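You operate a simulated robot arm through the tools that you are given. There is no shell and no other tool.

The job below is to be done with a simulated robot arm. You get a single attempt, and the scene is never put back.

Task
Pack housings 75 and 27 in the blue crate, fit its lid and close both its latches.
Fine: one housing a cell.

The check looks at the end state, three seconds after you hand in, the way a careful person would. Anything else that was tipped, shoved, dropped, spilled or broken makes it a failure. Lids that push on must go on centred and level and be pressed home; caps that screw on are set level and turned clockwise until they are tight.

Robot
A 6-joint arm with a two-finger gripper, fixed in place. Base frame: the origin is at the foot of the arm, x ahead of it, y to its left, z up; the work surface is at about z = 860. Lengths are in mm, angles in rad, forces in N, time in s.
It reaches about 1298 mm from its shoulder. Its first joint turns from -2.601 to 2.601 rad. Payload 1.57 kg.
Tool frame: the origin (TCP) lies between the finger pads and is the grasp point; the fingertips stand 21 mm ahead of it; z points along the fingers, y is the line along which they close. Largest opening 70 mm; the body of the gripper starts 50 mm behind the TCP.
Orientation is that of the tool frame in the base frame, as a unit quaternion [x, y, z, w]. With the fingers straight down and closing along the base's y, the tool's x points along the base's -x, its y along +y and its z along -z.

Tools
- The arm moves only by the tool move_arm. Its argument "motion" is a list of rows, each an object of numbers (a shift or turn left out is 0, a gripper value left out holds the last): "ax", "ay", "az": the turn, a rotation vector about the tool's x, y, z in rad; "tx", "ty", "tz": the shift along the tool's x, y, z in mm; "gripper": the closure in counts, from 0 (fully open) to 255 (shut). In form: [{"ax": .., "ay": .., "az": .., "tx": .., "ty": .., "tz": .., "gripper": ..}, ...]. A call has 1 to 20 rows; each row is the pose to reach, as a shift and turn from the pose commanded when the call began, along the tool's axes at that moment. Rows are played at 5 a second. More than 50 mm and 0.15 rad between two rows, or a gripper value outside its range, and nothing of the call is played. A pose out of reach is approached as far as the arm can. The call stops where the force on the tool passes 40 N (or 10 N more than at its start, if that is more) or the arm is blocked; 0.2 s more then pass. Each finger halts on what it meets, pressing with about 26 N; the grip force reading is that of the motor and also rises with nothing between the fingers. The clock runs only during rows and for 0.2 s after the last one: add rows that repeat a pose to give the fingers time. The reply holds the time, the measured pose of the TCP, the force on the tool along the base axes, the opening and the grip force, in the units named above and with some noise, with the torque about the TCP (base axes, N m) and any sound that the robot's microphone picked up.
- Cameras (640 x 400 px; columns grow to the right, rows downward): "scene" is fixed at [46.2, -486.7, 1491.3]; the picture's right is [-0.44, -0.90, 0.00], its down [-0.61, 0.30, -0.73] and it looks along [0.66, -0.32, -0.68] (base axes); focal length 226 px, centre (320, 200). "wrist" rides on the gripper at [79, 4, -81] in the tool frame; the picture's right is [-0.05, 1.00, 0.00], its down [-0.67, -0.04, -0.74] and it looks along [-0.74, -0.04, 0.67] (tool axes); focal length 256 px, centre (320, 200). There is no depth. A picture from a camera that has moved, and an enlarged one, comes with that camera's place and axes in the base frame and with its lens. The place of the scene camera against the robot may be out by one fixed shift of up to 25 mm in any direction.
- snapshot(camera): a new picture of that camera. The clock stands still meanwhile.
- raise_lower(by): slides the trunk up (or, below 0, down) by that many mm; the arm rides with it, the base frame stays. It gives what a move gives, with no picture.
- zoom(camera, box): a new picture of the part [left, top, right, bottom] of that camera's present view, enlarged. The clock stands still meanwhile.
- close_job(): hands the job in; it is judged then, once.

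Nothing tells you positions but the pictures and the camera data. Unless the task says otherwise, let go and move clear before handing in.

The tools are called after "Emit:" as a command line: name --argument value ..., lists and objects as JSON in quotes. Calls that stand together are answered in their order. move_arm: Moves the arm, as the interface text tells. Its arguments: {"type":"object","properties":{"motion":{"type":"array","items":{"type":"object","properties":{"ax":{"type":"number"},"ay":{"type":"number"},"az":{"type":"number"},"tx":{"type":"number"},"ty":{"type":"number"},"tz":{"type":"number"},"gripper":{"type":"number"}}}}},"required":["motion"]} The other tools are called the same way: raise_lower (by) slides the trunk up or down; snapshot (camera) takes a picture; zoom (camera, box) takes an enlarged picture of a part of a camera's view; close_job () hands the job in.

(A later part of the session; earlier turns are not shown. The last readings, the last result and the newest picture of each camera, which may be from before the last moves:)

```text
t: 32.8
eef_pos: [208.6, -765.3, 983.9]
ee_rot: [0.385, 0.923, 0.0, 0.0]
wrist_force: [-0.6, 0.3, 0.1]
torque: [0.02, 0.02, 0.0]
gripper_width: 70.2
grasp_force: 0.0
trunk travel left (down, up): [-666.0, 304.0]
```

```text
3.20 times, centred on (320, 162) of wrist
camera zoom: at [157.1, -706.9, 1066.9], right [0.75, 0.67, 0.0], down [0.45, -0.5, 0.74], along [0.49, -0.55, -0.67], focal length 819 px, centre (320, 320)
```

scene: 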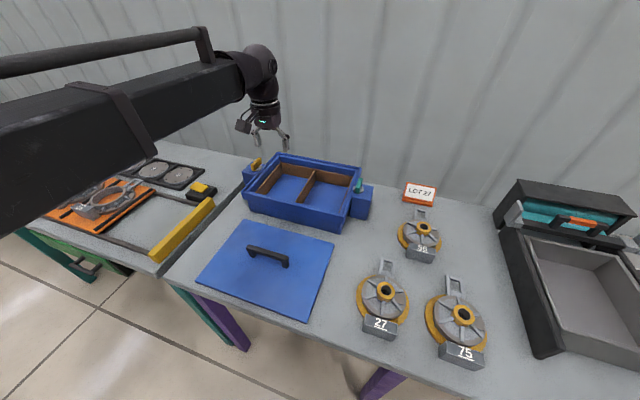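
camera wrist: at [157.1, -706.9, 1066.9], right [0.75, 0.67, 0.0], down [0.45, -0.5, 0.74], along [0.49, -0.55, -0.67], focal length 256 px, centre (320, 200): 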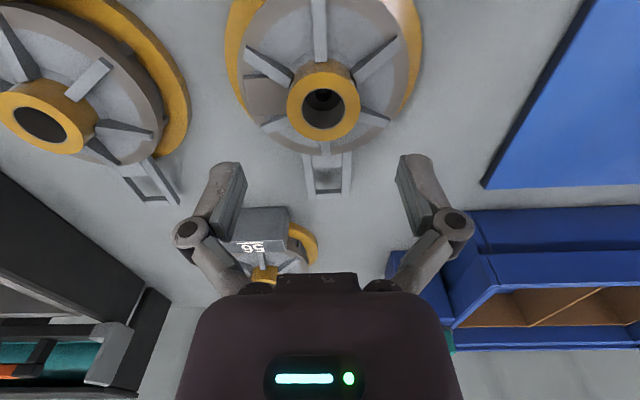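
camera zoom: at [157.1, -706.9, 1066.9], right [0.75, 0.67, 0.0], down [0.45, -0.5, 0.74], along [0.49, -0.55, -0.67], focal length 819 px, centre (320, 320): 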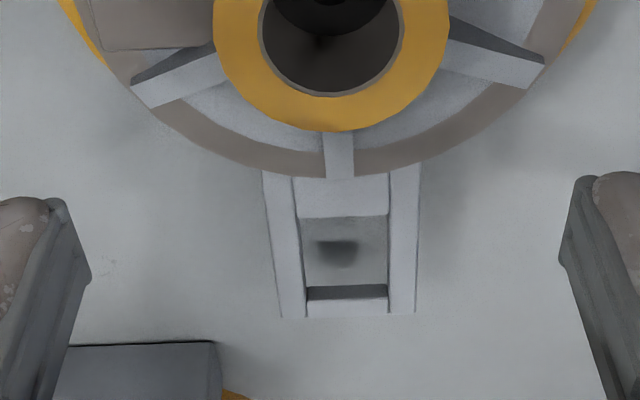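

Hub 27 sits about 3 mm short of the tool axis. I'll correct that and lower partway for a check.

Emit:
move_arm --motion '[{"tx": 2.5, "ty": 1.2}, {"tx": 2.5, "ty": 1.2}]'

Emit:
raise_lower --by -38

Emit:
snapshot --camera "wrist"

Emit:
zoom --camera "wrist" --box '[200, 80, 440, 230]'

Emit:
zoom --camera "scene" --box '[330, 220, 490, 340]'

```text
t: 33.4
eef_pos: [210.0, -763.2, 984.7]
ee_rot: [0.384, 0.923, 0.0, 0.0]
wrist_force: [0.5, 0.0, 0.1]
torque: [0.04, 0.0, 0.01]
gripper_width: 70.2
grasp_force: 0.1
trunk travel left (down, up): [-666.0, 304.0]
```

```text
t: 34.3
eef_pos: [209.1, -763.6, 946.8]
ee_rot: [0.384, 0.923, 0.001, -0.001]
wrist_force: [0.3, 0.4, -0.5]
torque: [0.0, 0.03, 0.0]
gripper_width: 69.9
grasp_force: 0.0
trunk travel left (down, up): [-628.0, 342.0]
```

```text
taken
camera wrist: at [156.3, -704.4, 1028.9], right [0.75, 0.67, 0.0], down [0.45, -0.5, 0.74], along [0.49, -0.55, -0.67], focal length 256 px, centre (320, 200)
```

wrist: 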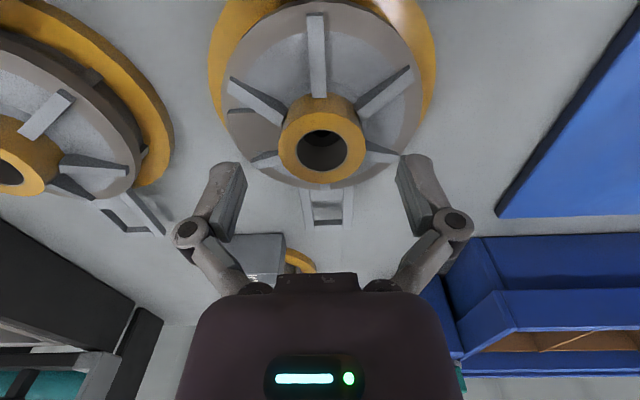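

```text
2.67 times, centred on (320, 155) of wrist
camera zoom: at [156.3, -704.4, 1028.9], right [0.75, 0.67, 0.0], down [0.45, -0.5, 0.74], along [0.49, -0.55, -0.67], focal length 683 px, centre (320, 320)
```

zoom: 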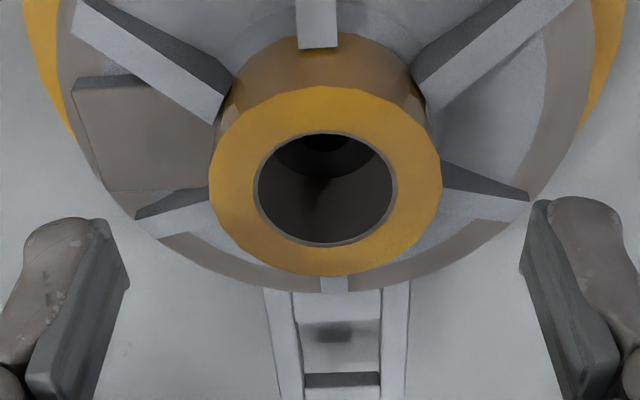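

```text
3.33 times, centred on (410, 280) of scene
camera zoom: at [46.2, -486.7, 1491.3], right [-0.44, -0.9, 0.0], down [-0.61, 0.3, -0.73], along [0.66, -0.32, -0.68], focal length 753 px, centre (20, -67)
```

zoom: 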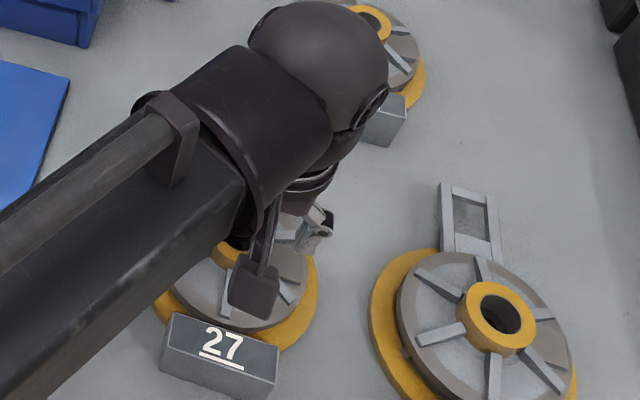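

The hub top is confirmed at z≈922 and is centred. I'll lower to put the fingertips about 14 mm down the hub, above the ribs, then grip.

Emit:
raise_lower --by -12

Emit:
raise_lower --by -6

Emit:
move_arm --motion '[{"gripper": 60}, {"gripper": 120}, {"gripper": 180}, {"gripper": 220}, {"gripper": 220}, {"gripper": 220}]'

Emit:
snapshot --camera "wrist"

```text
t: 34.9
eef_pos: [208.5, -763.6, 934.8]
ee_rot: [0.385, 0.923, 0.0, -0.001]
wrist_force: [-0.3, 0.3, -0.6]
torque: [0.01, 0.02, 0.05]
gripper_width: 70.1
grasp_force: 0.1
trunk travel left (down, up): [-616.0, 354.0]
```

```text
t: 35.4
eef_pos: [209.8, -763.3, 928.5]
ee_rot: [0.384, 0.923, 0.0, -0.001]
wrist_force: [0.6, -0.2, 1.2]
torque: [0.01, 0.01, 0.0]
gripper_width: 70.1
grasp_force: 0.0
trunk travel left (down, up): [-610.0, 360.0]
```

```text
t: 36.8
eef_pos: [209.4, -763.1, 929.3]
ee_rot: [0.384, 0.923, 0.0, -0.001]
wrist_force: [2.8, 1.1, 4.0]
torque: [0.02, -0.06, -0.01]
gripper_width: 43.5
grasp_force: 26.5
trunk travel left (down, up): [-610.0, 360.0]
```

```text
taken
camera wrist: at [156.4, -704.2, 1011.1], right [0.75, 0.67, 0.0], down [0.45, -0.5, 0.74], along [0.49, -0.56, -0.67], focal length 256 px, centre (320, 200)
```

wrist: 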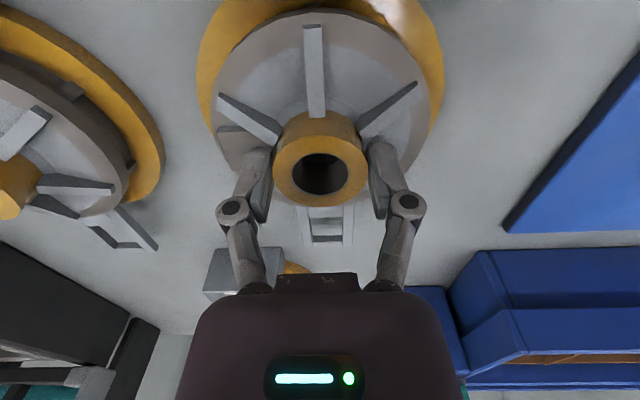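

Gripped on the hub (43.5 mm). A small lift tests weight and hold.

Emit:
raise_lower --by 8

Emit:
snapshot --camera "wrist"

Emit:
zoom --camera "scene" --box '[330, 220, 490, 340]'

```text
t: 37.4
eef_pos: [208.2, -763.1, 936.1]
ee_rot: [0.384, 0.923, 0.001, -0.001]
wrist_force: [0.3, 0.0, -4.9]
torque: [-0.04, -0.06, 0.03]
gripper_width: 43.5
grasp_force: 25.9
trunk travel left (down, up): [-618.0, 352.0]
```

```text
taken
camera wrist: at [156.3, -704.9, 1018.5], right [0.75, 0.67, 0.0], down [0.45, -0.5, 0.74], along [0.49, -0.55, -0.67], focal length 256 px, centre (320, 200)
```

wrist: 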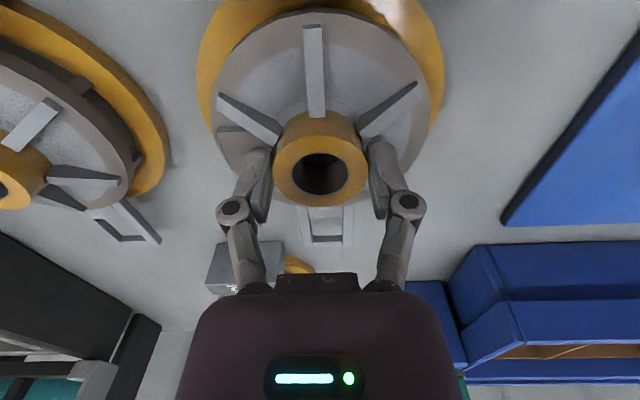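

```text
3.33 times, centred on (410, 280) of scene
camera zoom: at [46.2, -486.7, 1491.3], right [-0.44, -0.9, 0.0], down [-0.61, 0.3, -0.73], along [0.66, -0.32, -0.68], focal length 753 px, centre (20, -67)
```

zoom: 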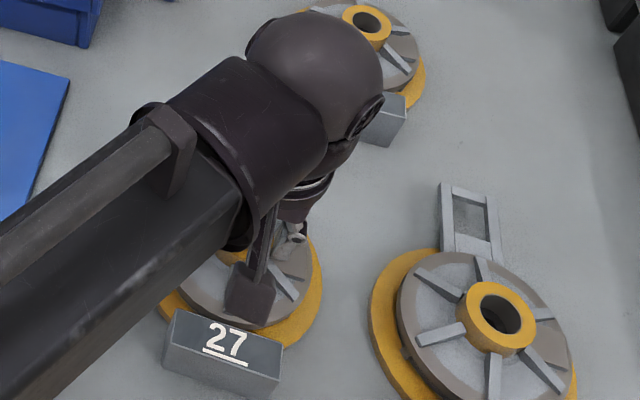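

Mass is about 0.5 kg and it hangs level. I'll raise it clear and carry it over the yellow-side cell.

Emit:
raise_lower --by 170

Emit:
move_arm --motion '[{"tx": -9.3, "ty": 13.1}, {"tx": -27.9, "ty": 39.4}, {"tx": -46.4, "ty": 65.7}, {"tx": -65.0, "ty": 92.0}, {"tx": -83.6, "ty": 118.3}, {"tx": -102.2, "ty": 144.6}, {"tx": -120.7, "ty": 170.9}, {"tx": -139.3, "ty": 197.2}, {"tx": -157.9, "ty": 223.4}, {"tx": -176.5, "ty": 249.7}, {"tx": -195.0, "ty": 276.0}, {"tx": -213.6, "ty": 302.3}, {"tx": -232.2, "ty": 328.6}, {"tx": -250.8, "ty": 354.9}, {"tx": -269.3, "ty": 381.2}, {"tx": -287.9, "ty": 407.5}, {"tx": -297.2, "ty": 420.6}, {"tx": -297.2, "ty": 420.6}, {"tx": -297.2, "ty": 420.6}]'

Emit:
snapshot --camera "wrist"

Emit:
snapshot --camera "scene"

```text
t: 39.3
eef_pos: [208.7, -765.2, 1106.2]
ee_rot: [0.384, 0.923, 0.0, -0.001]
wrist_force: [0.7, 0.9, -4.4]
torque: [-0.01, -0.06, 0.0]
gripper_width: 43.4
grasp_force: 26.3
trunk travel left (down, up): [-788.0, 182.0]
```

```text
t: 43.3
eef_pos: [718.3, -679.1, 1106.3]
ee_rot: [0.385, 0.923, 0.001, -0.001]
wrist_force: [-0.9, -0.7, -4.3]
torque: [-0.06, -0.02, -0.01]
gripper_width: 43.8
grasp_force: 26.4
trunk travel left (down, up): [-788.0, 182.0]
```

```text
taken
camera wrist: at [664.6, -619.2, 1188.5], right [0.75, 0.67, 0.0], down [0.45, -0.5, 0.74], along [0.49, -0.55, -0.67], focal length 256 px, centre (320, 200)
```

wrist: 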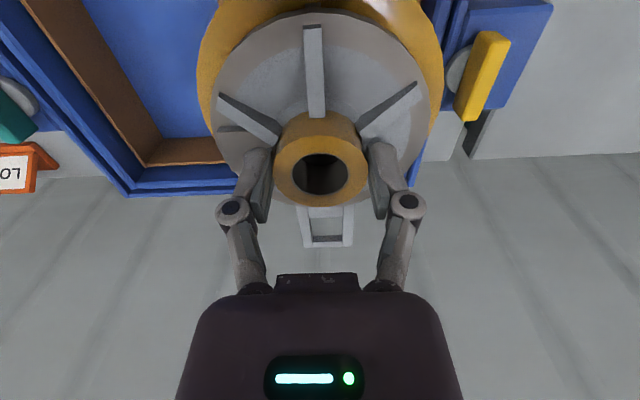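

```text
taken
```

scene: 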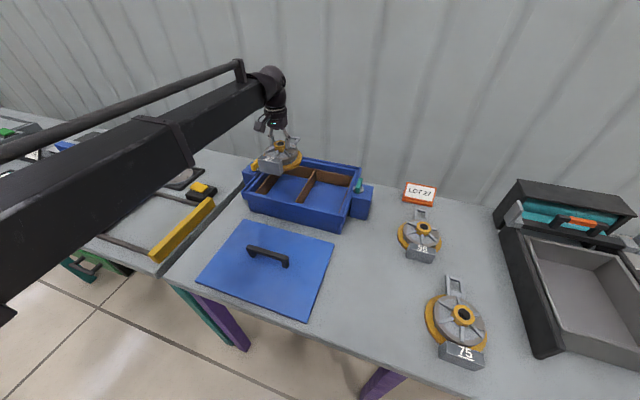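

Lowering to just above the collar to compare edges.

Emit:
raise_lower --by -64

Emit:
snapshot --camera "wrist"

Emit:
zoom --camera "scene" --box '[230, 120, 390, 230]'

Emit:
zoom --camera "wrist" --box '[130, 0, 290, 240]'

Emit:
zoom --camera "wrist" --box '[360, 0, 520, 240]'

```text
t: 44.3
eef_pos: [717.6, -678.0, 1042.6]
ee_rot: [0.385, 0.923, 0.0, -0.002]
wrist_force: [0.5, -0.4, -4.4]
torque: [-0.03, -0.05, 0.0]
gripper_width: 43.7
grasp_force: 26.1
trunk travel left (down, up): [-724.0, 246.0]
```

```text
taken
camera wrist: at [664.4, -619.1, 1124.6], right [0.75, 0.67, 0.0], down [0.45, -0.5, 0.74], along [0.49, -0.55, -0.67], focal length 256 px, centre (320, 200)
```

wrist: 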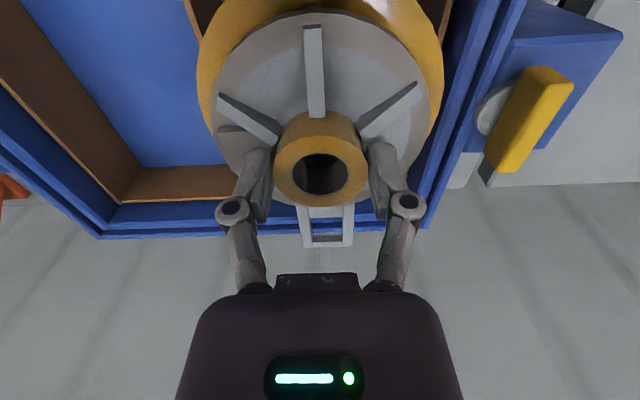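

```text
3.64 times, centred on (310, 175) of scene
camera zoom: at [46.2, -486.7, 1491.3], right [-0.44, -0.9, 0.0], down [-0.61, 0.3, -0.73], along [0.66, -0.32, -0.68], focal length 822 px, centre (356, 291)
```

zoom: 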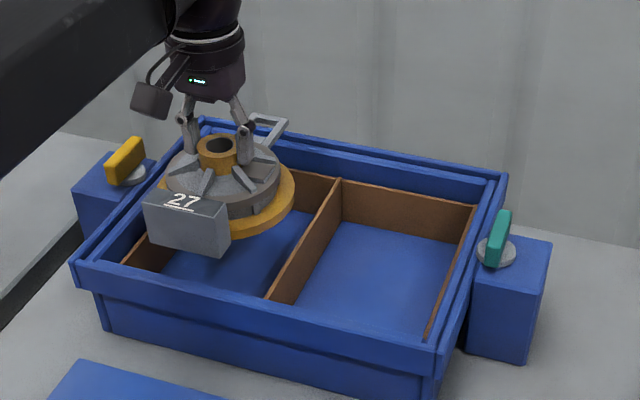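

```text
1.67 times, centred on (210, 120) of wrist
camera zoom: at [664.4, -619.1, 1124.6], right [0.75, 0.67, 0.0], down [0.45, -0.5, 0.74], along [0.49, -0.55, -0.67], focal length 427 px, centre (503, 333)
```

zoom: 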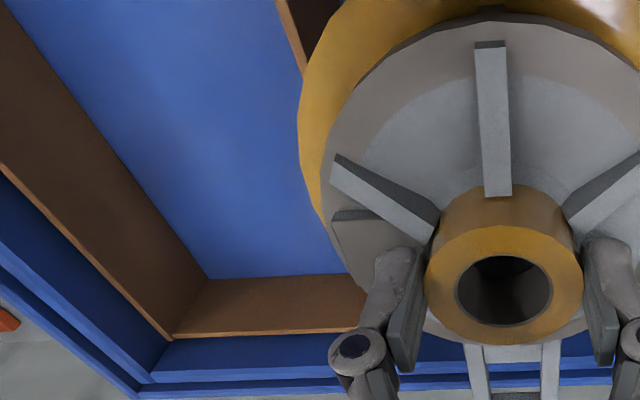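

```text
1.67 times, centred on (440, 120) of wrist
camera zoom: at [664.4, -619.1, 1124.6], right [0.75, 0.67, 0.0], down [0.45, -0.5, 0.74], along [0.49, -0.55, -0.67], focal length 427 px, centre (120, 333)
```

zoom: 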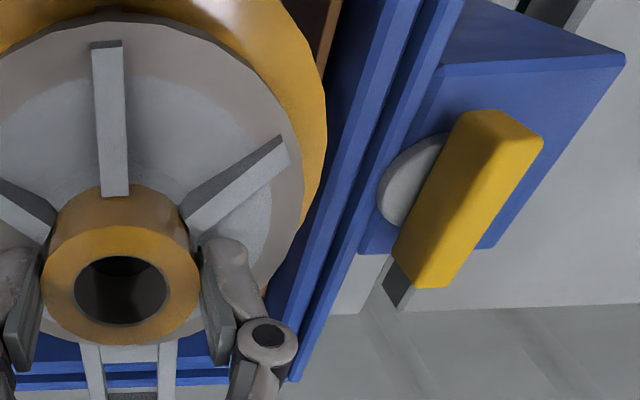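

Position looks close; I'll zoom on the two panel edges to check side clearance more precisely.

Emit:
zoom --camera "wrist" --box '[170, 0, 250, 50]'

Emit:
zoom --camera "wrist" --box '[400, 0, 480, 50]'

Emit:
zoom --camera "scene" --box '[245, 150, 325, 210]'

```text
8.00 times, centred on (210, 25) of wrist
camera zoom: at [664.4, -619.1, 1124.6], right [0.75, 0.67, 0.0], down [0.45, -0.5, 0.74], along [0.49, -0.55, -0.67], focal length 2048 px, centre (1200, 1600)
```

zoom: 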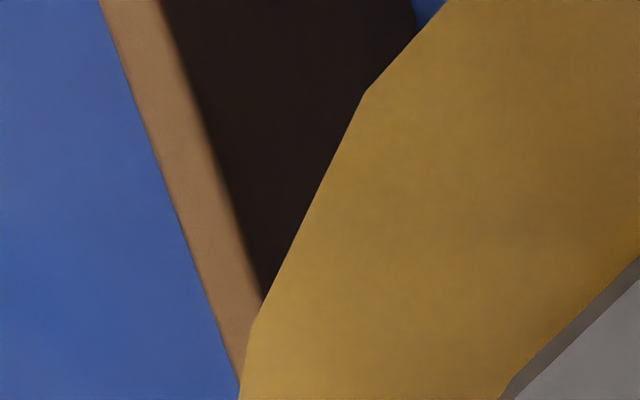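

```text
8.00 times, centred on (440, 25) of wrist
camera zoom: at [664.4, -619.1, 1124.6], right [0.75, 0.67, 0.0], down [0.45, -0.5, 0.74], along [0.49, -0.55, -0.67], focal length 2048 px, centre (-640, 1600)
```

zoom: 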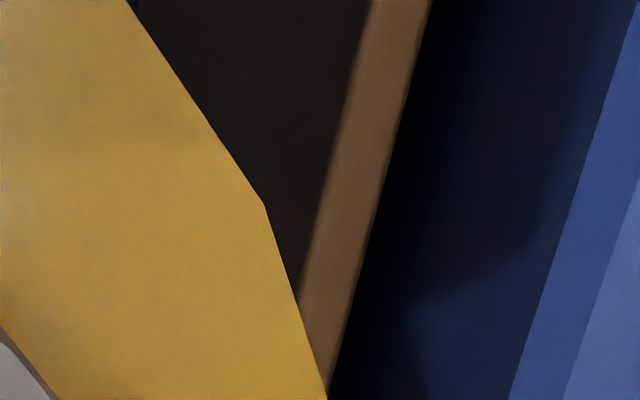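

```text
6.67 times, centred on (285, 180) of scene
camera zoom: at [46.2, -486.7, 1491.3], right [-0.44, -0.9, 0.0], down [-0.61, 0.3, -0.73], along [0.66, -0.32, -0.68], focal length 1506 px, centre (553, 333)
```

zoom: 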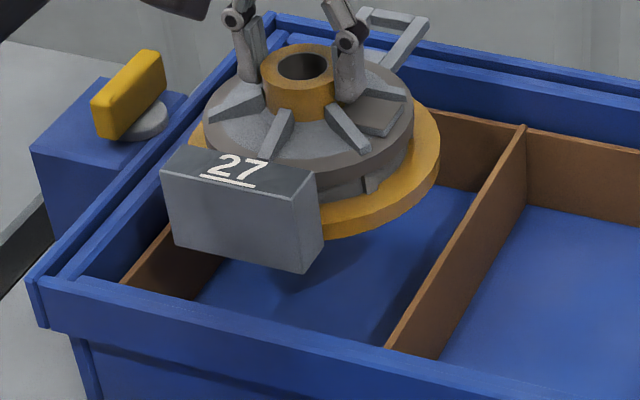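

Side clearance shows I should shift about 2.4 mm toward the divider and 2.8 mm forward. Correcting, then lowering in stages.

Emit:
move_arm --motion '[{"tx": 2.8, "ty": -2.4}, {"tx": 2.8, "ty": -2.4}]'

Emit:
raise_lower --by -30

Emit:
zoom --camera "scene" --box '[245, 140, 345, 215]'

Emit:
snapshot --camera "wrist"

Emit:
zoom --camera "wrist" --box '[280, 180, 400, 280]'

```text
t: 44.9
eef_pos: [713.0, -677.4, 1042.0]
ee_rot: [0.384, 0.924, 0.001, -0.002]
wrist_force: [0.1, 0.1, -4.9]
torque: [-0.01, -0.01, -0.02]
gripper_width: 43.6
grasp_force: 25.9
trunk travel left (down, up): [-724.0, 246.0]
```

```text
t: 45.7
eef_pos: [714.4, -677.3, 1012.8]
ee_rot: [0.385, 0.923, 0.001, -0.002]
wrist_force: [-0.2, 0.1, -3.7]
torque: [-0.06, -0.02, -0.03]
gripper_width: 43.6
grasp_force: 25.9
trunk travel left (down, up): [-694.0, 276.0]
```

```text
5.33 times, centred on (295, 178) of scene
camera zoom: at [46.2, -486.7, 1491.3], right [-0.44, -0.9, 0.0], down [-0.61, 0.3, -0.73], along [0.66, -0.32, -0.68], focal length 1205 px, centre (453, 320)
```

zoom: 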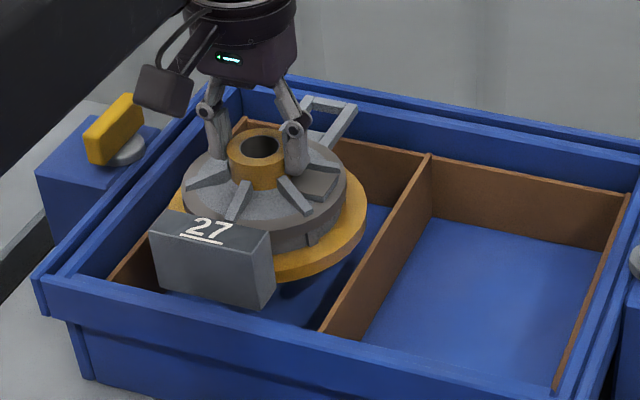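

```text
taken
camera wrist: at [660.8, -619.1, 1094.5], right [0.75, 0.67, 0.0], down [0.45, -0.5, 0.74], along [0.49, -0.55, -0.67], focal length 256 px, centre (320, 200)
```

wrist: 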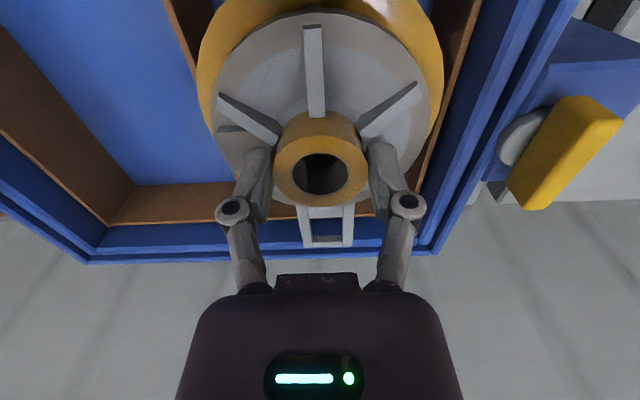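

```text
4.00 times, centred on (340, 230) of wrist
camera zoom: at [660.8, -619.1, 1094.5], right [0.75, 0.67, 0.0], down [0.45, -0.5, 0.74], along [0.49, -0.55, -0.67], focal length 1024 px, centre (240, 80)
```

zoom: 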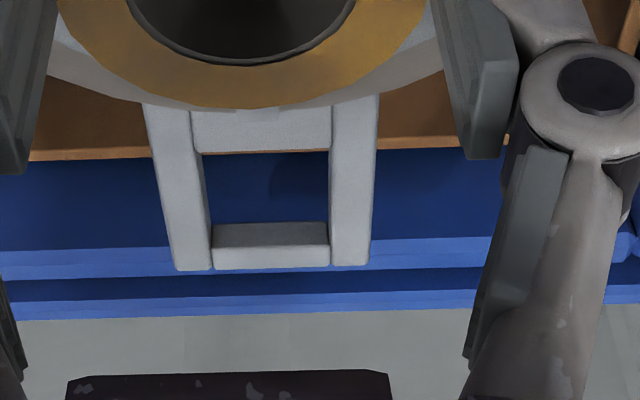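

Estimated margins are about 6 mm all round. Lowering another 20 mm and checking again.

Emit:
raise_lower --by -20

Emit:
zoom --camera "wrist" --box '[280, 180, 400, 280]'

Emit:
zoom --camera "scene" --box '[245, 140, 345, 215]'

Emit:
zoom --camera "wrist" --box '[150, 0, 490, 200]'

```text
t: 46.4
eef_pos: [713.8, -678.4, 991.9]
ee_rot: [0.384, 0.923, 0.0, -0.001]
wrist_force: [-0.1, -1.3, -4.2]
torque: [-0.03, -0.06, 0.0]
gripper_width: 43.6
grasp_force: 25.9
trunk travel left (down, up): [-674.0, 296.0]
```

```text
4.00 times, centred on (340, 230) of wrist
camera zoom: at [660.8, -619.0, 1074.6], right [0.75, 0.67, 0.0], down [0.45, -0.5, 0.74], along [0.49, -0.55, -0.67], focal length 1024 px, centre (240, 80)
```

zoom: 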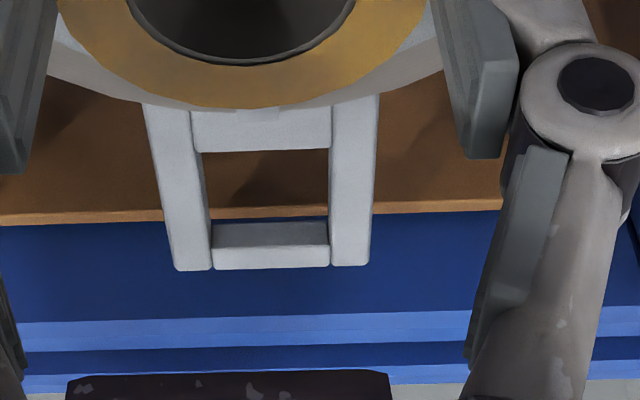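

```text
5.33 times, centred on (295, 178) of scene
camera zoom: at [46.2, -486.7, 1491.3], right [-0.44, -0.9, 0.0], down [-0.61, 0.3, -0.73], along [0.66, -0.32, -0.68], focal length 1205 px, centre (453, 320)
```

zoom: 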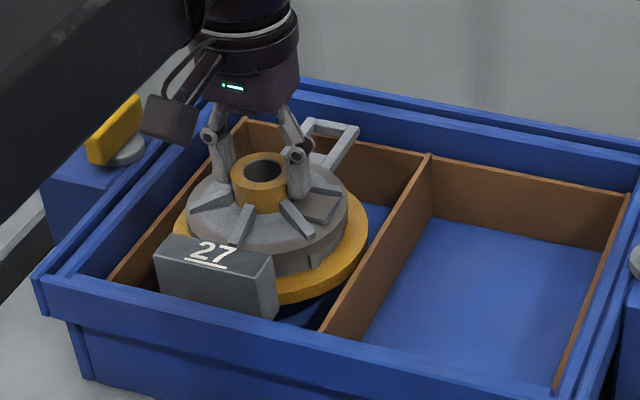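

```text
1.88 times, centred on (320, 100) of wrist
camera zoom: at [660.8, -619.0, 1074.6], right [0.75, 0.67, 0.0], down [0.45, -0.5, 0.74], along [0.49, -0.55, -0.67], focal length 482 px, centre (320, 388)
```

zoom: 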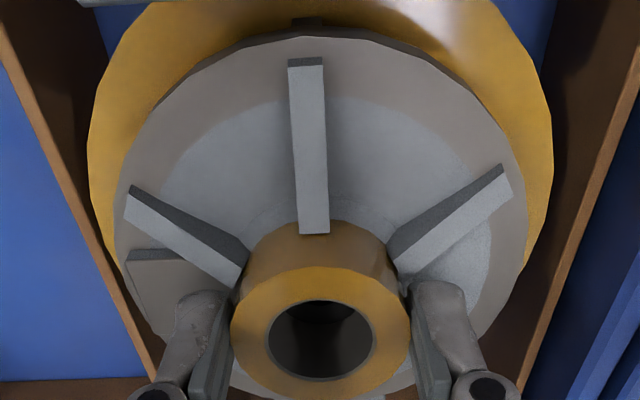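

Flange is now level with the panel tops, so side gaps can be compared directly; I'll zoom in on each.

Emit:
zoom --camera "wrist" --box '[150, 40, 250, 120]'

Emit:
zoom --camera "wrist" --box '[410, 40, 510, 120]'

Emit:
zoom --camera "scene" --box '[260, 175, 320, 215]'

```text
5.00 times, centred on (200, 80) of wrist
camera zoom: at [660.8, -619.0, 1074.6], right [0.75, 0.67, 0.0], down [0.45, -0.5, 0.74], along [0.49, -0.55, -0.67], focal length 1280 px, centre (920, 800)
```

zoom: 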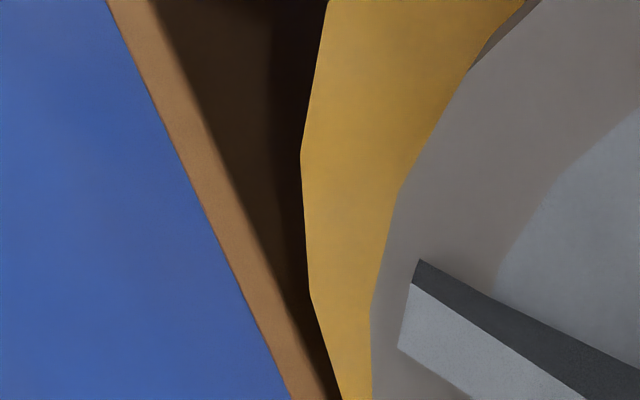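

```text
5.00 times, centred on (460, 80) of wrist
camera zoom: at [660.8, -619.0, 1074.6], right [0.75, 0.67, 0.0], down [0.45, -0.5, 0.74], along [0.49, -0.55, -0.67], focal length 1280 px, centre (-380, 800)
```

zoom: 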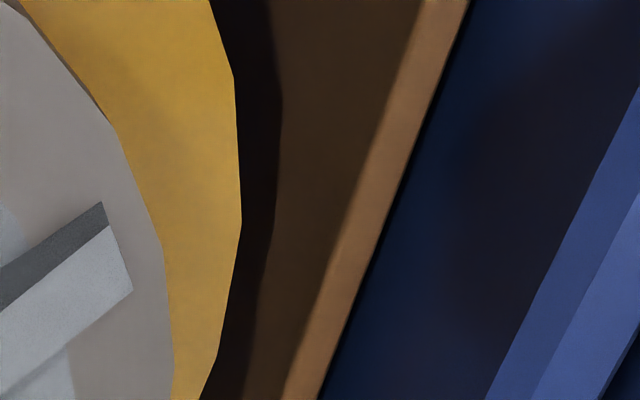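

```text
10.00 times, centred on (290, 195) of scene
camera zoom: at [46.2, -486.7, 1491.3], right [-0.44, -0.9, 0.0], down [-0.61, 0.3, -0.73], along [0.66, -0.32, -0.68], focal length 2260 px, centre (620, 250)
```

zoom: 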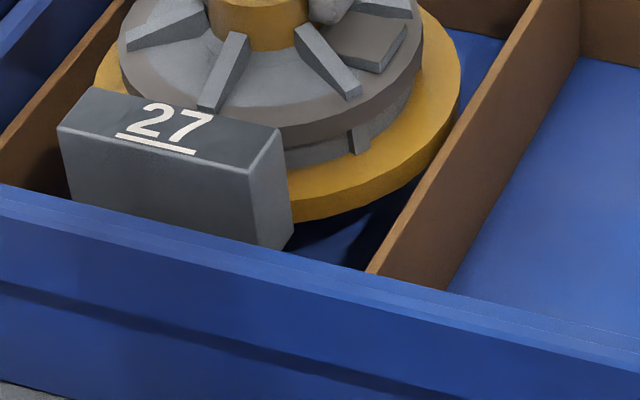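

I had a sign slip in the side correction; the gaps show the housing should go about 4.3 mm the other way. Fixing that, then continuing down.

Emit:
move_arm --motion '[{"ty": 2.2}, {"ty": 4.3}, {"ty": 4.3}]'

Emit:
zoom --camera "wrist" --box '[150, 0, 490, 200]'

Emit:
raise_lower --by -20

Emit:
zoom --camera "wrist" --box '[280, 180, 400, 280]'

Emit:
zoom --camera "scene" --box '[245, 140, 345, 215]'

```text
t: 47.1
eef_pos: [716.7, -676.0, 991.9]
ee_rot: [0.384, 0.923, 0.001, -0.002]
wrist_force: [-0.4, 0.0, -5.1]
torque: [-0.04, -0.08, 0.02]
gripper_width: 43.6
grasp_force: 25.7
trunk travel left (down, up): [-674.0, 296.0]
```

```text
1.88 times, centred on (320, 100) of wrist
camera zoom: at [664.1, -616.8, 1074.5], right [0.75, 0.67, 0.0], down [0.45, -0.5, 0.74], along [0.49, -0.55, -0.67], focal length 482 px, centre (320, 388)
```

zoom: 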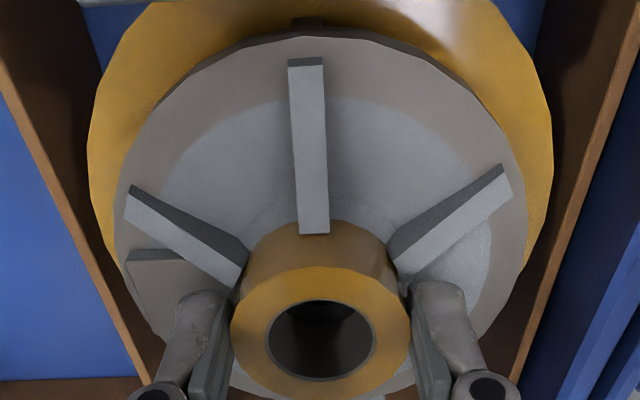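

```text
t: 47.8
eef_pos: [716.3, -675.8, 972.4]
ee_rot: [0.384, 0.923, 0.001, -0.002]
wrist_force: [-0.4, 0.8, -4.3]
torque: [-0.04, -0.03, 0.03]
gripper_width: 43.4
grasp_force: 26.2
trunk travel left (down, up): [-654.0, 316.0]
```

```text
4.00 times, centred on (340, 230) of wrist
camera zoom: at [664.0, -616.8, 1054.6], right [0.75, 0.67, 0.0], down [0.45, -0.5, 0.74], along [0.49, -0.55, -0.67], focal length 1024 px, centre (240, 80)
```

zoom: 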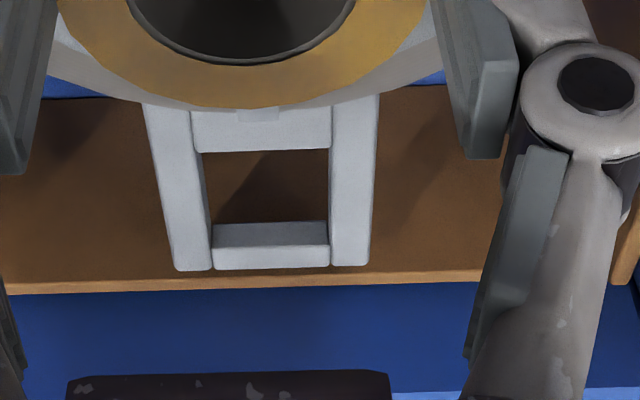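

```text
5.33 times, centred on (295, 178) of scene
camera zoom: at [46.2, -486.7, 1491.3], right [-0.44, -0.9, 0.0], down [-0.61, 0.3, -0.73], along [0.66, -0.32, -0.68], focal length 1205 px, centre (453, 320)
```

zoom: 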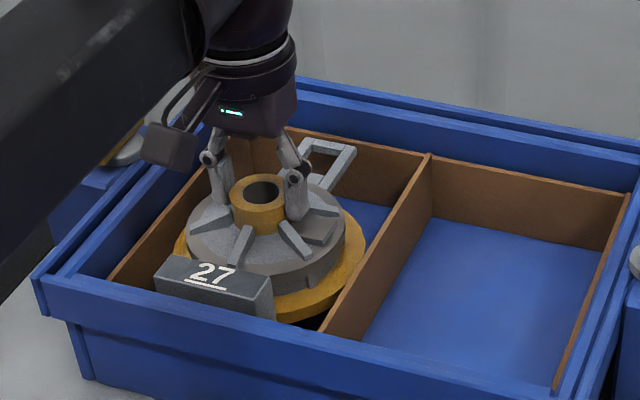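

The loop end is close to the back panel, so I'll measure it more exactly from the scene camera before going lower.

Emit:
zoom --camera "scene" --box '[275, 150, 335, 190]'

Emit:
zoom --camera "wrist" --box '[300, 210, 400, 270]'

```text
10.00 times, centred on (305, 170) of scene
camera zoom: at [46.2, -486.7, 1491.3], right [-0.44, -0.9, 0.0], down [-0.61, 0.3, -0.73], along [0.66, -0.32, -0.68], focal length 2260 px, centre (470, 500)
```

zoom: 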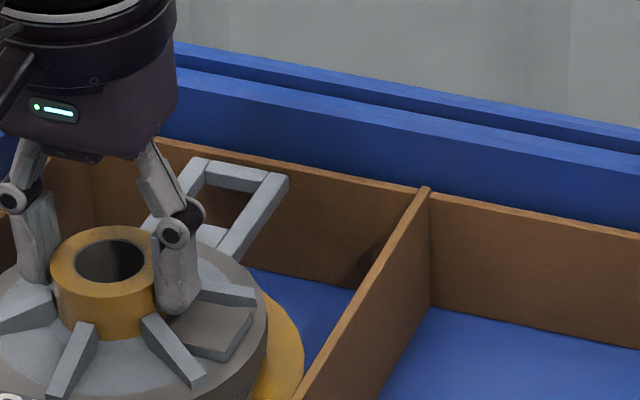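

```text
6.40 times, centred on (350, 240) of wrist
camera zoom: at [664.0, -616.8, 1054.6], right [0.75, 0.67, 0.0], down [0.45, -0.5, 0.74], along [0.49, -0.55, -0.67], focal length 1638 px, centre (128, -56)
```

zoom: 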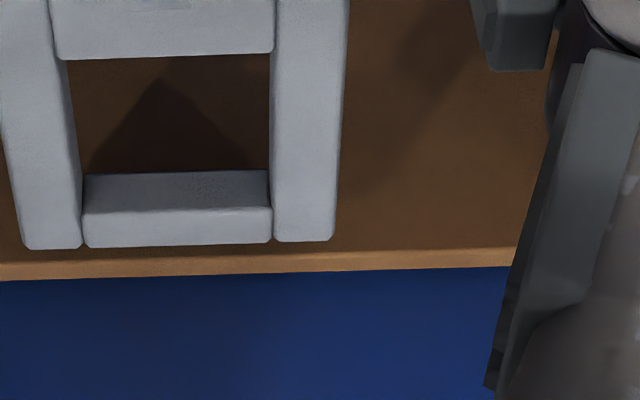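

Both views show the loop inside the back panel. Continuing down gently.

Emit:
raise_lower --by -20

Emit:
raise_lower --by -6

Emit:
zoom --camera "scene" --box '[245, 140, 345, 215]'

Emit:
snapshot --camera "wrist"

```text
t: 48.5
eef_pos: [716.7, -676.9, 952.3]
ee_rot: [0.384, 0.923, 0.0, -0.002]
wrist_force: [-0.7, 0.0, -4.7]
torque: [-0.07, -0.03, -0.03]
gripper_width: 43.3
grasp_force: 26.2
trunk travel left (down, up): [-634.0, 336.0]
```

```text
t: 49.0
eef_pos: [717.6, -676.3, 945.8]
ee_rot: [0.384, 0.923, 0.0, -0.001]
wrist_force: [0.3, 0.6, -4.6]
torque: [-0.01, -0.04, 0.01]
gripper_width: 43.6
grasp_force: 26.2
trunk travel left (down, up): [-628.0, 342.0]
```

```text
5.33 times, centred on (295, 178) of scene
camera zoom: at [46.2, -486.7, 1491.3], right [-0.44, -0.9, 0.0], down [-0.61, 0.3, -0.73], along [0.66, -0.32, -0.68], focal length 1205 px, centre (453, 320)
```

zoom: 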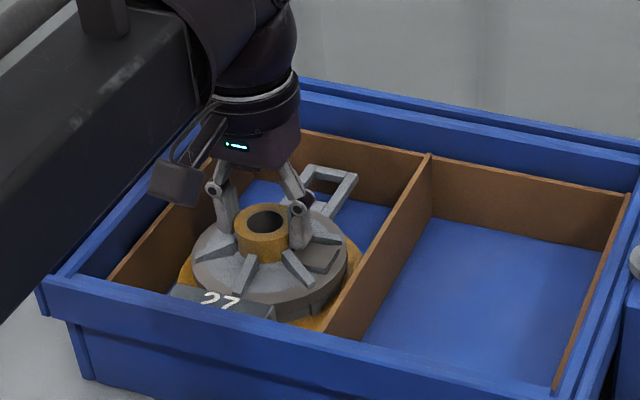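

```text
taken
camera wrist: at [664.0, -616.8, 1028.5], right [0.75, 0.67, 0.0], down [0.45, -0.5, 0.74], along [0.49, -0.55, -0.67], focal length 256 px, centre (320, 200)
```

wrist: 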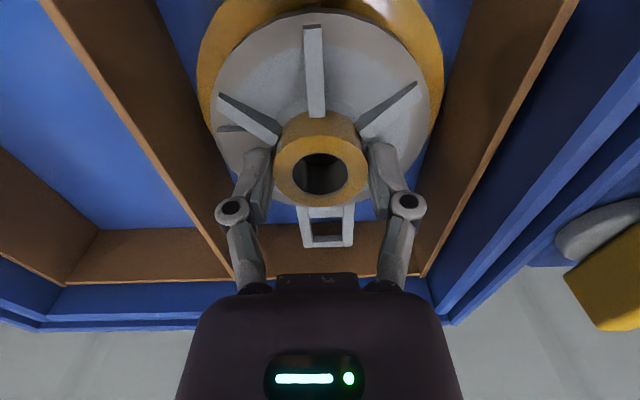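

Well inside the cell with clearance. Now small steps until the floor takes the weight.

Emit:
raise_lower --by -2

Emit:
raise_lower --by -1.5

Emit:
raise_lower --by -1.5

```text
t: 49.6
eef_pos: [716.7, -675.5, 944.3]
ee_rot: [0.384, 0.924, -0.001, -0.002]
wrist_force: [-0.5, -0.1, -4.1]
torque: [-0.03, -0.04, 0.01]
gripper_width: 43.2
grasp_force: 26.1
trunk travel left (down, up): [-626.0, 344.0]
```

```text
t: 50.1
eef_pos: [717.1, -675.5, 943.1]
ee_rot: [0.384, 0.923, 0.001, -0.001]
wrist_force: [0.2, -0.3, -4.0]
torque: [-0.04, -0.03, 0.0]
gripper_width: 43.8
grasp_force: 26.3
trunk travel left (down, up): [-624.0, 346.0]
```

```text
t: 50.6
eef_pos: [716.2, -676.1, 942.2]
ee_rot: [0.385, 0.923, 0.001, -0.002]
wrist_force: [-0.2, -0.1, -3.8]
torque: [-0.03, -0.05, 0.0]
gripper_width: 43.7
grasp_force: 26.1
trunk travel left (down, up): [-623.0, 347.0]
```

Emit:
raise_lower --by -1.5

Emit:
raise_lower --by -1.5

```text
t: 51.1
eef_pos: [716.5, -676.3, 940.4]
ee_rot: [0.385, 0.923, 0.0, 0.0]
wrist_force: [3.5, -3.1, 11.3]
torque: [0.27, 0.26, -0.02]
gripper_width: 43.4
grasp_force: 26.2
trunk travel left (down, up): [-621.0, 349.0]
```

```text
t: 51.6
eef_pos: [716.6, -674.9, 938.7]
ee_rot: [0.384, 0.923, 0.0, 0.0]
wrist_force: [6.3, -5.5, 17.7]
torque: [-0.13, -0.14, -0.01]
gripper_width: 43.8
grasp_force: 26.0
trunk travel left (down, up): [-620.0, 350.0]
```

It is seated on the floor (contact at TCP z≈941). I'll ease the pressure and release, then rise.

Emit:
raise_lower --by 1

Emit:
move_arm --motion '[{"gripper": 180}, {"gripper": 120}, {"gripper": 60}, {"gripper": 0}, {"gripper": 0}]'

Emit:
raise_lower --by 30

Emit:
snapshot --camera "wrist"

Emit:
zoom --camera "scene" --box '[245, 140, 345, 215]'

```text
t: 52.1
eef_pos: [715.9, -675.9, 940.1]
ee_rot: [0.384, 0.923, 0.0, -0.001]
wrist_force: [2.1, -1.5, 5.6]
torque: [-0.4, -0.37, -0.01]
gripper_width: 43.7
grasp_force: 25.9
trunk travel left (down, up): [-621.0, 349.0]
```

```text
t: 53.3
eef_pos: [715.5, -675.3, 939.0]
ee_rot: [0.384, 0.923, 0.001, -0.001]
wrist_force: [-0.5, 1.1, -0.5]
torque: [0.0, 0.03, -0.02]
gripper_width: 70.3
grasp_force: 0.1
trunk travel left (down, up): [-621.0, 349.0]
```

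```text
t: 54.1
eef_pos: [716.7, -676.4, 970.5]
ee_rot: [0.384, 0.923, 0.0, 0.0]
wrist_force: [-0.2, -0.2, -0.4]
torque: [0.04, -0.02, 0.0]
gripper_width: 69.8
grasp_force: 0.2
trunk travel left (down, up): [-651.0, 319.0]
```

```text
taken
camera wrist: at [663.8, -616.6, 1051.9], right [0.75, 0.67, 0.0], down [0.45, -0.5, 0.74], along [0.49, -0.55, -0.67], focal length 256 px, centre (320, 200)
```

wrist: 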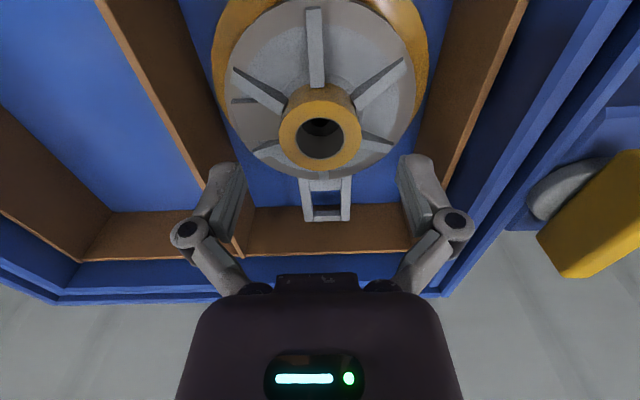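

```text
5.33 times, centred on (295, 178) of scene
camera zoom: at [46.2, -486.7, 1491.3], right [-0.44, -0.9, 0.0], down [-0.61, 0.3, -0.73], along [0.66, -0.32, -0.68], focal length 1205 px, centre (453, 320)
```

zoom: 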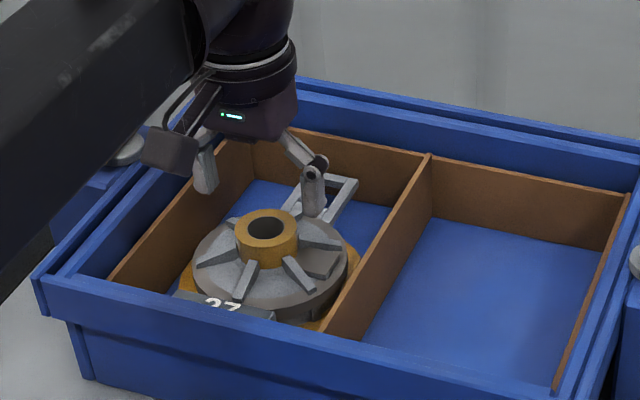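

Housing 27 is in its cell. Now to housing 75 near (83,-888).

Emit:
raise_lower --by 130

Emit:
move_arm --motion '[{"tx": 21.1, "ty": -42.8}, {"tx": 42.2, "ty": -85.5}, {"tx": 63.3, "ty": -128.3}, {"tx": 84.5, "ty": -171.0}, {"tx": 105.6, "ty": -213.8}, {"tx": 126.7, "ty": -256.5}, {"tx": 147.8, "ty": -299.3}, {"tx": 168.9, "ty": -342.1}, {"tx": 190.0, "ty": -384.8}, {"tx": 211.1, "ty": -427.6}, {"tx": 232.3, "ty": -470.3}, {"tx": 253.4, "ty": -513.1}, {"tx": 274.5, "ty": -555.8}, {"tx": 295.6, "ty": -598.6}, {"tx": 295.6, "ty": -598.6}]'

Emit:
snapshot --camera "wrist"

Emit:
snapshot --camera "scene"

```text
t: 55.6
eef_pos: [716.4, -674.8, 1100.0]
ee_rot: [0.384, 0.923, 0.0, -0.001]
wrist_force: [0.0, -0.8, 0.7]
torque: [-0.01, 0.0, -0.02]
gripper_width: 70.0
grasp_force: 0.0
trunk travel left (down, up): [-781.0, 189.0]
```

```text
t: 58.8
eef_pos: [80.2, -885.2, 1099.5]
ee_rot: [0.384, 0.923, 0.001, -0.001]
wrist_force: [-0.1, -0.7, -0.6]
torque: [0.01, -0.03, -0.01]
gripper_width: 70.1
grasp_force: 0.0
out of reach, approached as far as the arm can: row 5, 6
trunk travel left (down, up): [-781.0, 189.0]
```

```text
taken
camera wrist: at [26.9, -826.0, 1181.9], right [0.75, 0.67, 0.0], down [0.45, -0.5, 0.74], along [0.49, -0.55, -0.67], focal length 256 px, centre (320, 200)
```

wrist: 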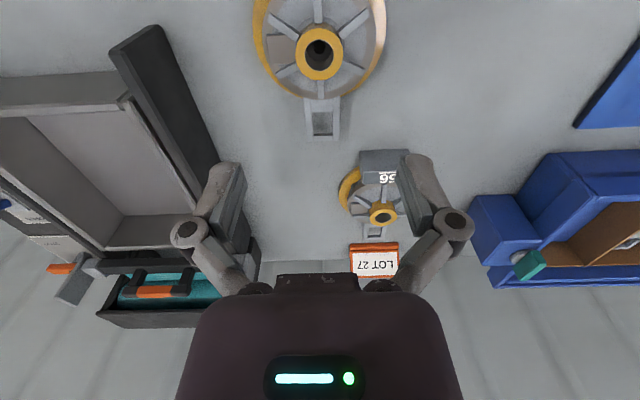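

```text
taken
```

scene: 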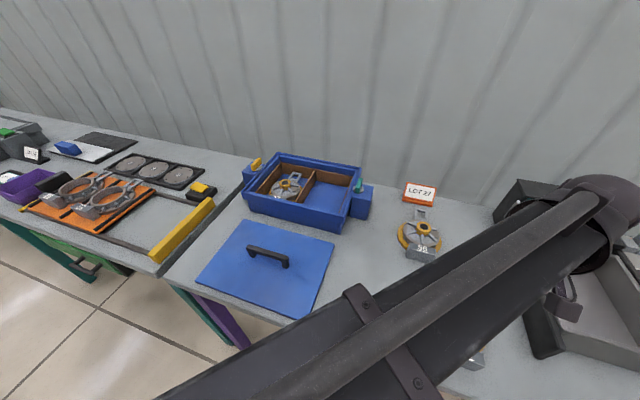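

Hub 75 is about 6 mm ahead of the tool axis. Correcting and lowering.

Emit:
move_arm --motion '[{"tx": -6, "ty": -0.8}, {"tx": -6, "ty": -0.8}]'

Emit:
raise_lower --by -115

Emit:
snapshot --camera "wrist"

Emit:
zoom --camera "wrist" --box '[200, 30, 440, 180]'

```text
t: 59.4
eef_pos: [85.0, -890.2, 1099.3]
ee_rot: [0.384, 0.923, 0.0, -0.001]
wrist_force: [0.3, -0.6, -0.4]
torque: [0.0, -0.04, -0.02]
gripper_width: 69.9
grasp_force: 0.1
trunk travel left (down, up): [-781.0, 189.0]
```

```text
t: 60.9
eef_pos: [83.9, -891.2, 984.6]
ee_rot: [0.384, 0.923, 0.001, 0.0]
wrist_force: [0.9, 0.2, -0.4]
torque: [-0.05, -0.01, 0.0]
gripper_width: 70.0
grasp_force: 0.2
trunk travel left (down, up): [-666.0, 304.0]
```

```text
taken
camera wrist: at [31.9, -831.6, 1066.9], right [0.75, 0.67, 0.0], down [0.45, -0.5, 0.74], along [0.49, -0.55, -0.67], focal length 256 px, centre (320, 200)
```

wrist: 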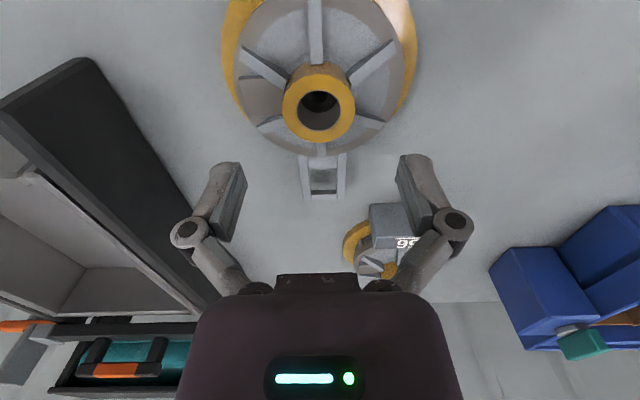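

```text
2.67 times, centred on (320, 105) of wrist
camera zoom: at [31.9, -831.6, 1066.9], right [0.75, 0.67, 0.0], down [0.45, -0.5, 0.74], along [0.49, -0.55, -0.67], focal length 683 px, centre (320, 453)
```

zoom: 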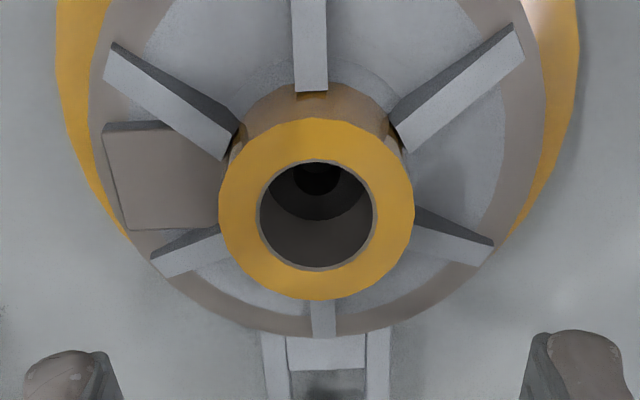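

Emit:
move_arm --motion '[{"tx": 1.1, "ty": -1}, {"tx": 1.1, "ty": -1}]'

Emit:
raise_lower --by -38

Emit:
zoom --camera "wrist" --box '[200, 80, 440, 230]'

```text
t: 61.5
eef_pos: [83.8, -890.3, 983.8]
ee_rot: [0.385, 0.923, 0.0, -0.001]
wrist_force: [0.1, 0.4, 0.6]
torque: [-0.01, -0.01, -0.02]
gripper_width: 70.0
grasp_force: 0.0
trunk travel left (down, up): [-666.0, 304.0]
```

```text
t: 62.3
eef_pos: [83.6, -891.0, 946.0]
ee_rot: [0.383, 0.924, 0.001, -0.001]
wrist_force: [-0.3, 0.0, -0.3]
torque: [0.03, 0.0, -0.01]
gripper_width: 70.0
grasp_force: 0.1
trunk travel left (down, up): [-628.0, 342.0]
```

```text
2.67 times, centred on (320, 155) of wrist
camera zoom: at [30.6, -831.5, 1028.9], right [0.75, 0.67, 0.0], down [0.45, -0.5, 0.74], along [0.49, -0.55, -0.67], focal length 683 px, centre (320, 320)
```

zoom: 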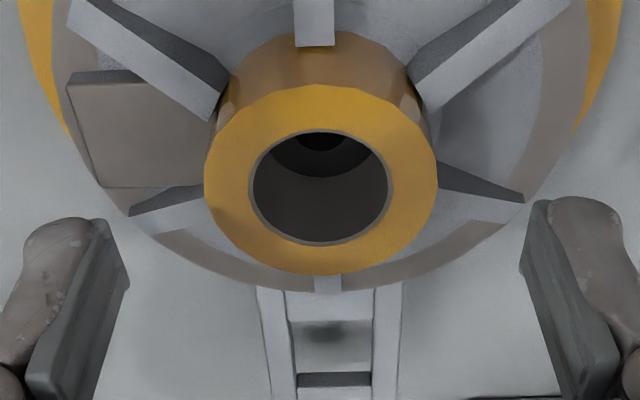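

Emit:
move_arm --motion '[{"ty": -0.7}, {"ty": -0.7}]'

Emit:
raise_lower --by -12

Emit:
raise_lower --by -6

Emit:
move_arm --motion '[{"gripper": 60}, {"gripper": 120}, {"gripper": 180}, {"gripper": 220}, {"gripper": 220}, {"gripper": 220}]'

Emit:
raise_lower --by 8

Emit:
snapshot --camera "wrist"

```text
t: 62.9
eef_pos: [83.3, -892.0, 946.5]
ee_rot: [0.384, 0.923, 0.0, 0.0]
wrist_force: [-0.1, -0.8, -0.3]
torque: [0.0, -0.02, 0.04]
gripper_width: 70.2
grasp_force: 0.0
trunk travel left (down, up): [-628.0, 342.0]
```

```text
t: 63.5
eef_pos: [81.9, -891.3, 934.9]
ee_rot: [0.383, 0.924, 0.001, -0.001]
wrist_force: [0.0, 0.5, -0.5]
torque: [-0.01, 0.02, 0.01]
gripper_width: 69.9
grasp_force: 0.0
trunk travel left (down, up): [-616.0, 354.0]
```

```text
t: 64.1
eef_pos: [82.9, -892.5, 927.9]
ee_rot: [0.384, 0.923, 0.0, -0.001]
wrist_force: [0.1, -0.6, 0.0]
torque: [0.02, 0.03, 0.02]
gripper_width: 70.1
grasp_force: 0.0
trunk travel left (down, up): [-610.0, 360.0]
```

```text
t: 65.5
eef_pos: [82.0, -891.8, 928.8]
ee_rot: [0.385, 0.923, 0.0, -0.001]
wrist_force: [2.5, 1.5, 2.7]
torque: [-0.01, -0.08, 0.03]
gripper_width: 43.4
grasp_force: 26.1
trunk travel left (down, up): [-610.0, 360.0]
```

```text
t: 66.0
eef_pos: [83.6, -892.2, 935.5]
ee_rot: [0.384, 0.923, 0.0, -0.001]
wrist_force: [-1.2, -0.6, -5.0]
torque: [-0.06, -0.04, 0.01]
gripper_width: 43.7
grasp_force: 26.0
trunk travel left (down, up): [-618.0, 352.0]
```

```text
taken
camera wrist: at [30.0, -832.9, 1018.4], right [0.75, 0.67, 0.0], down [0.45, -0.5, 0.74], along [0.49, -0.55, -0.67], focal length 256 px, centre (320, 200)
```

wrist: 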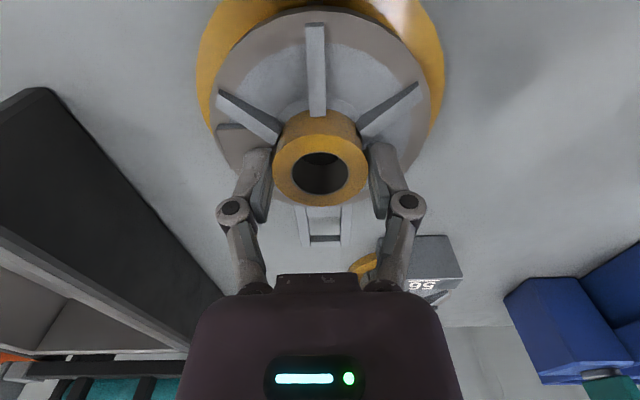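

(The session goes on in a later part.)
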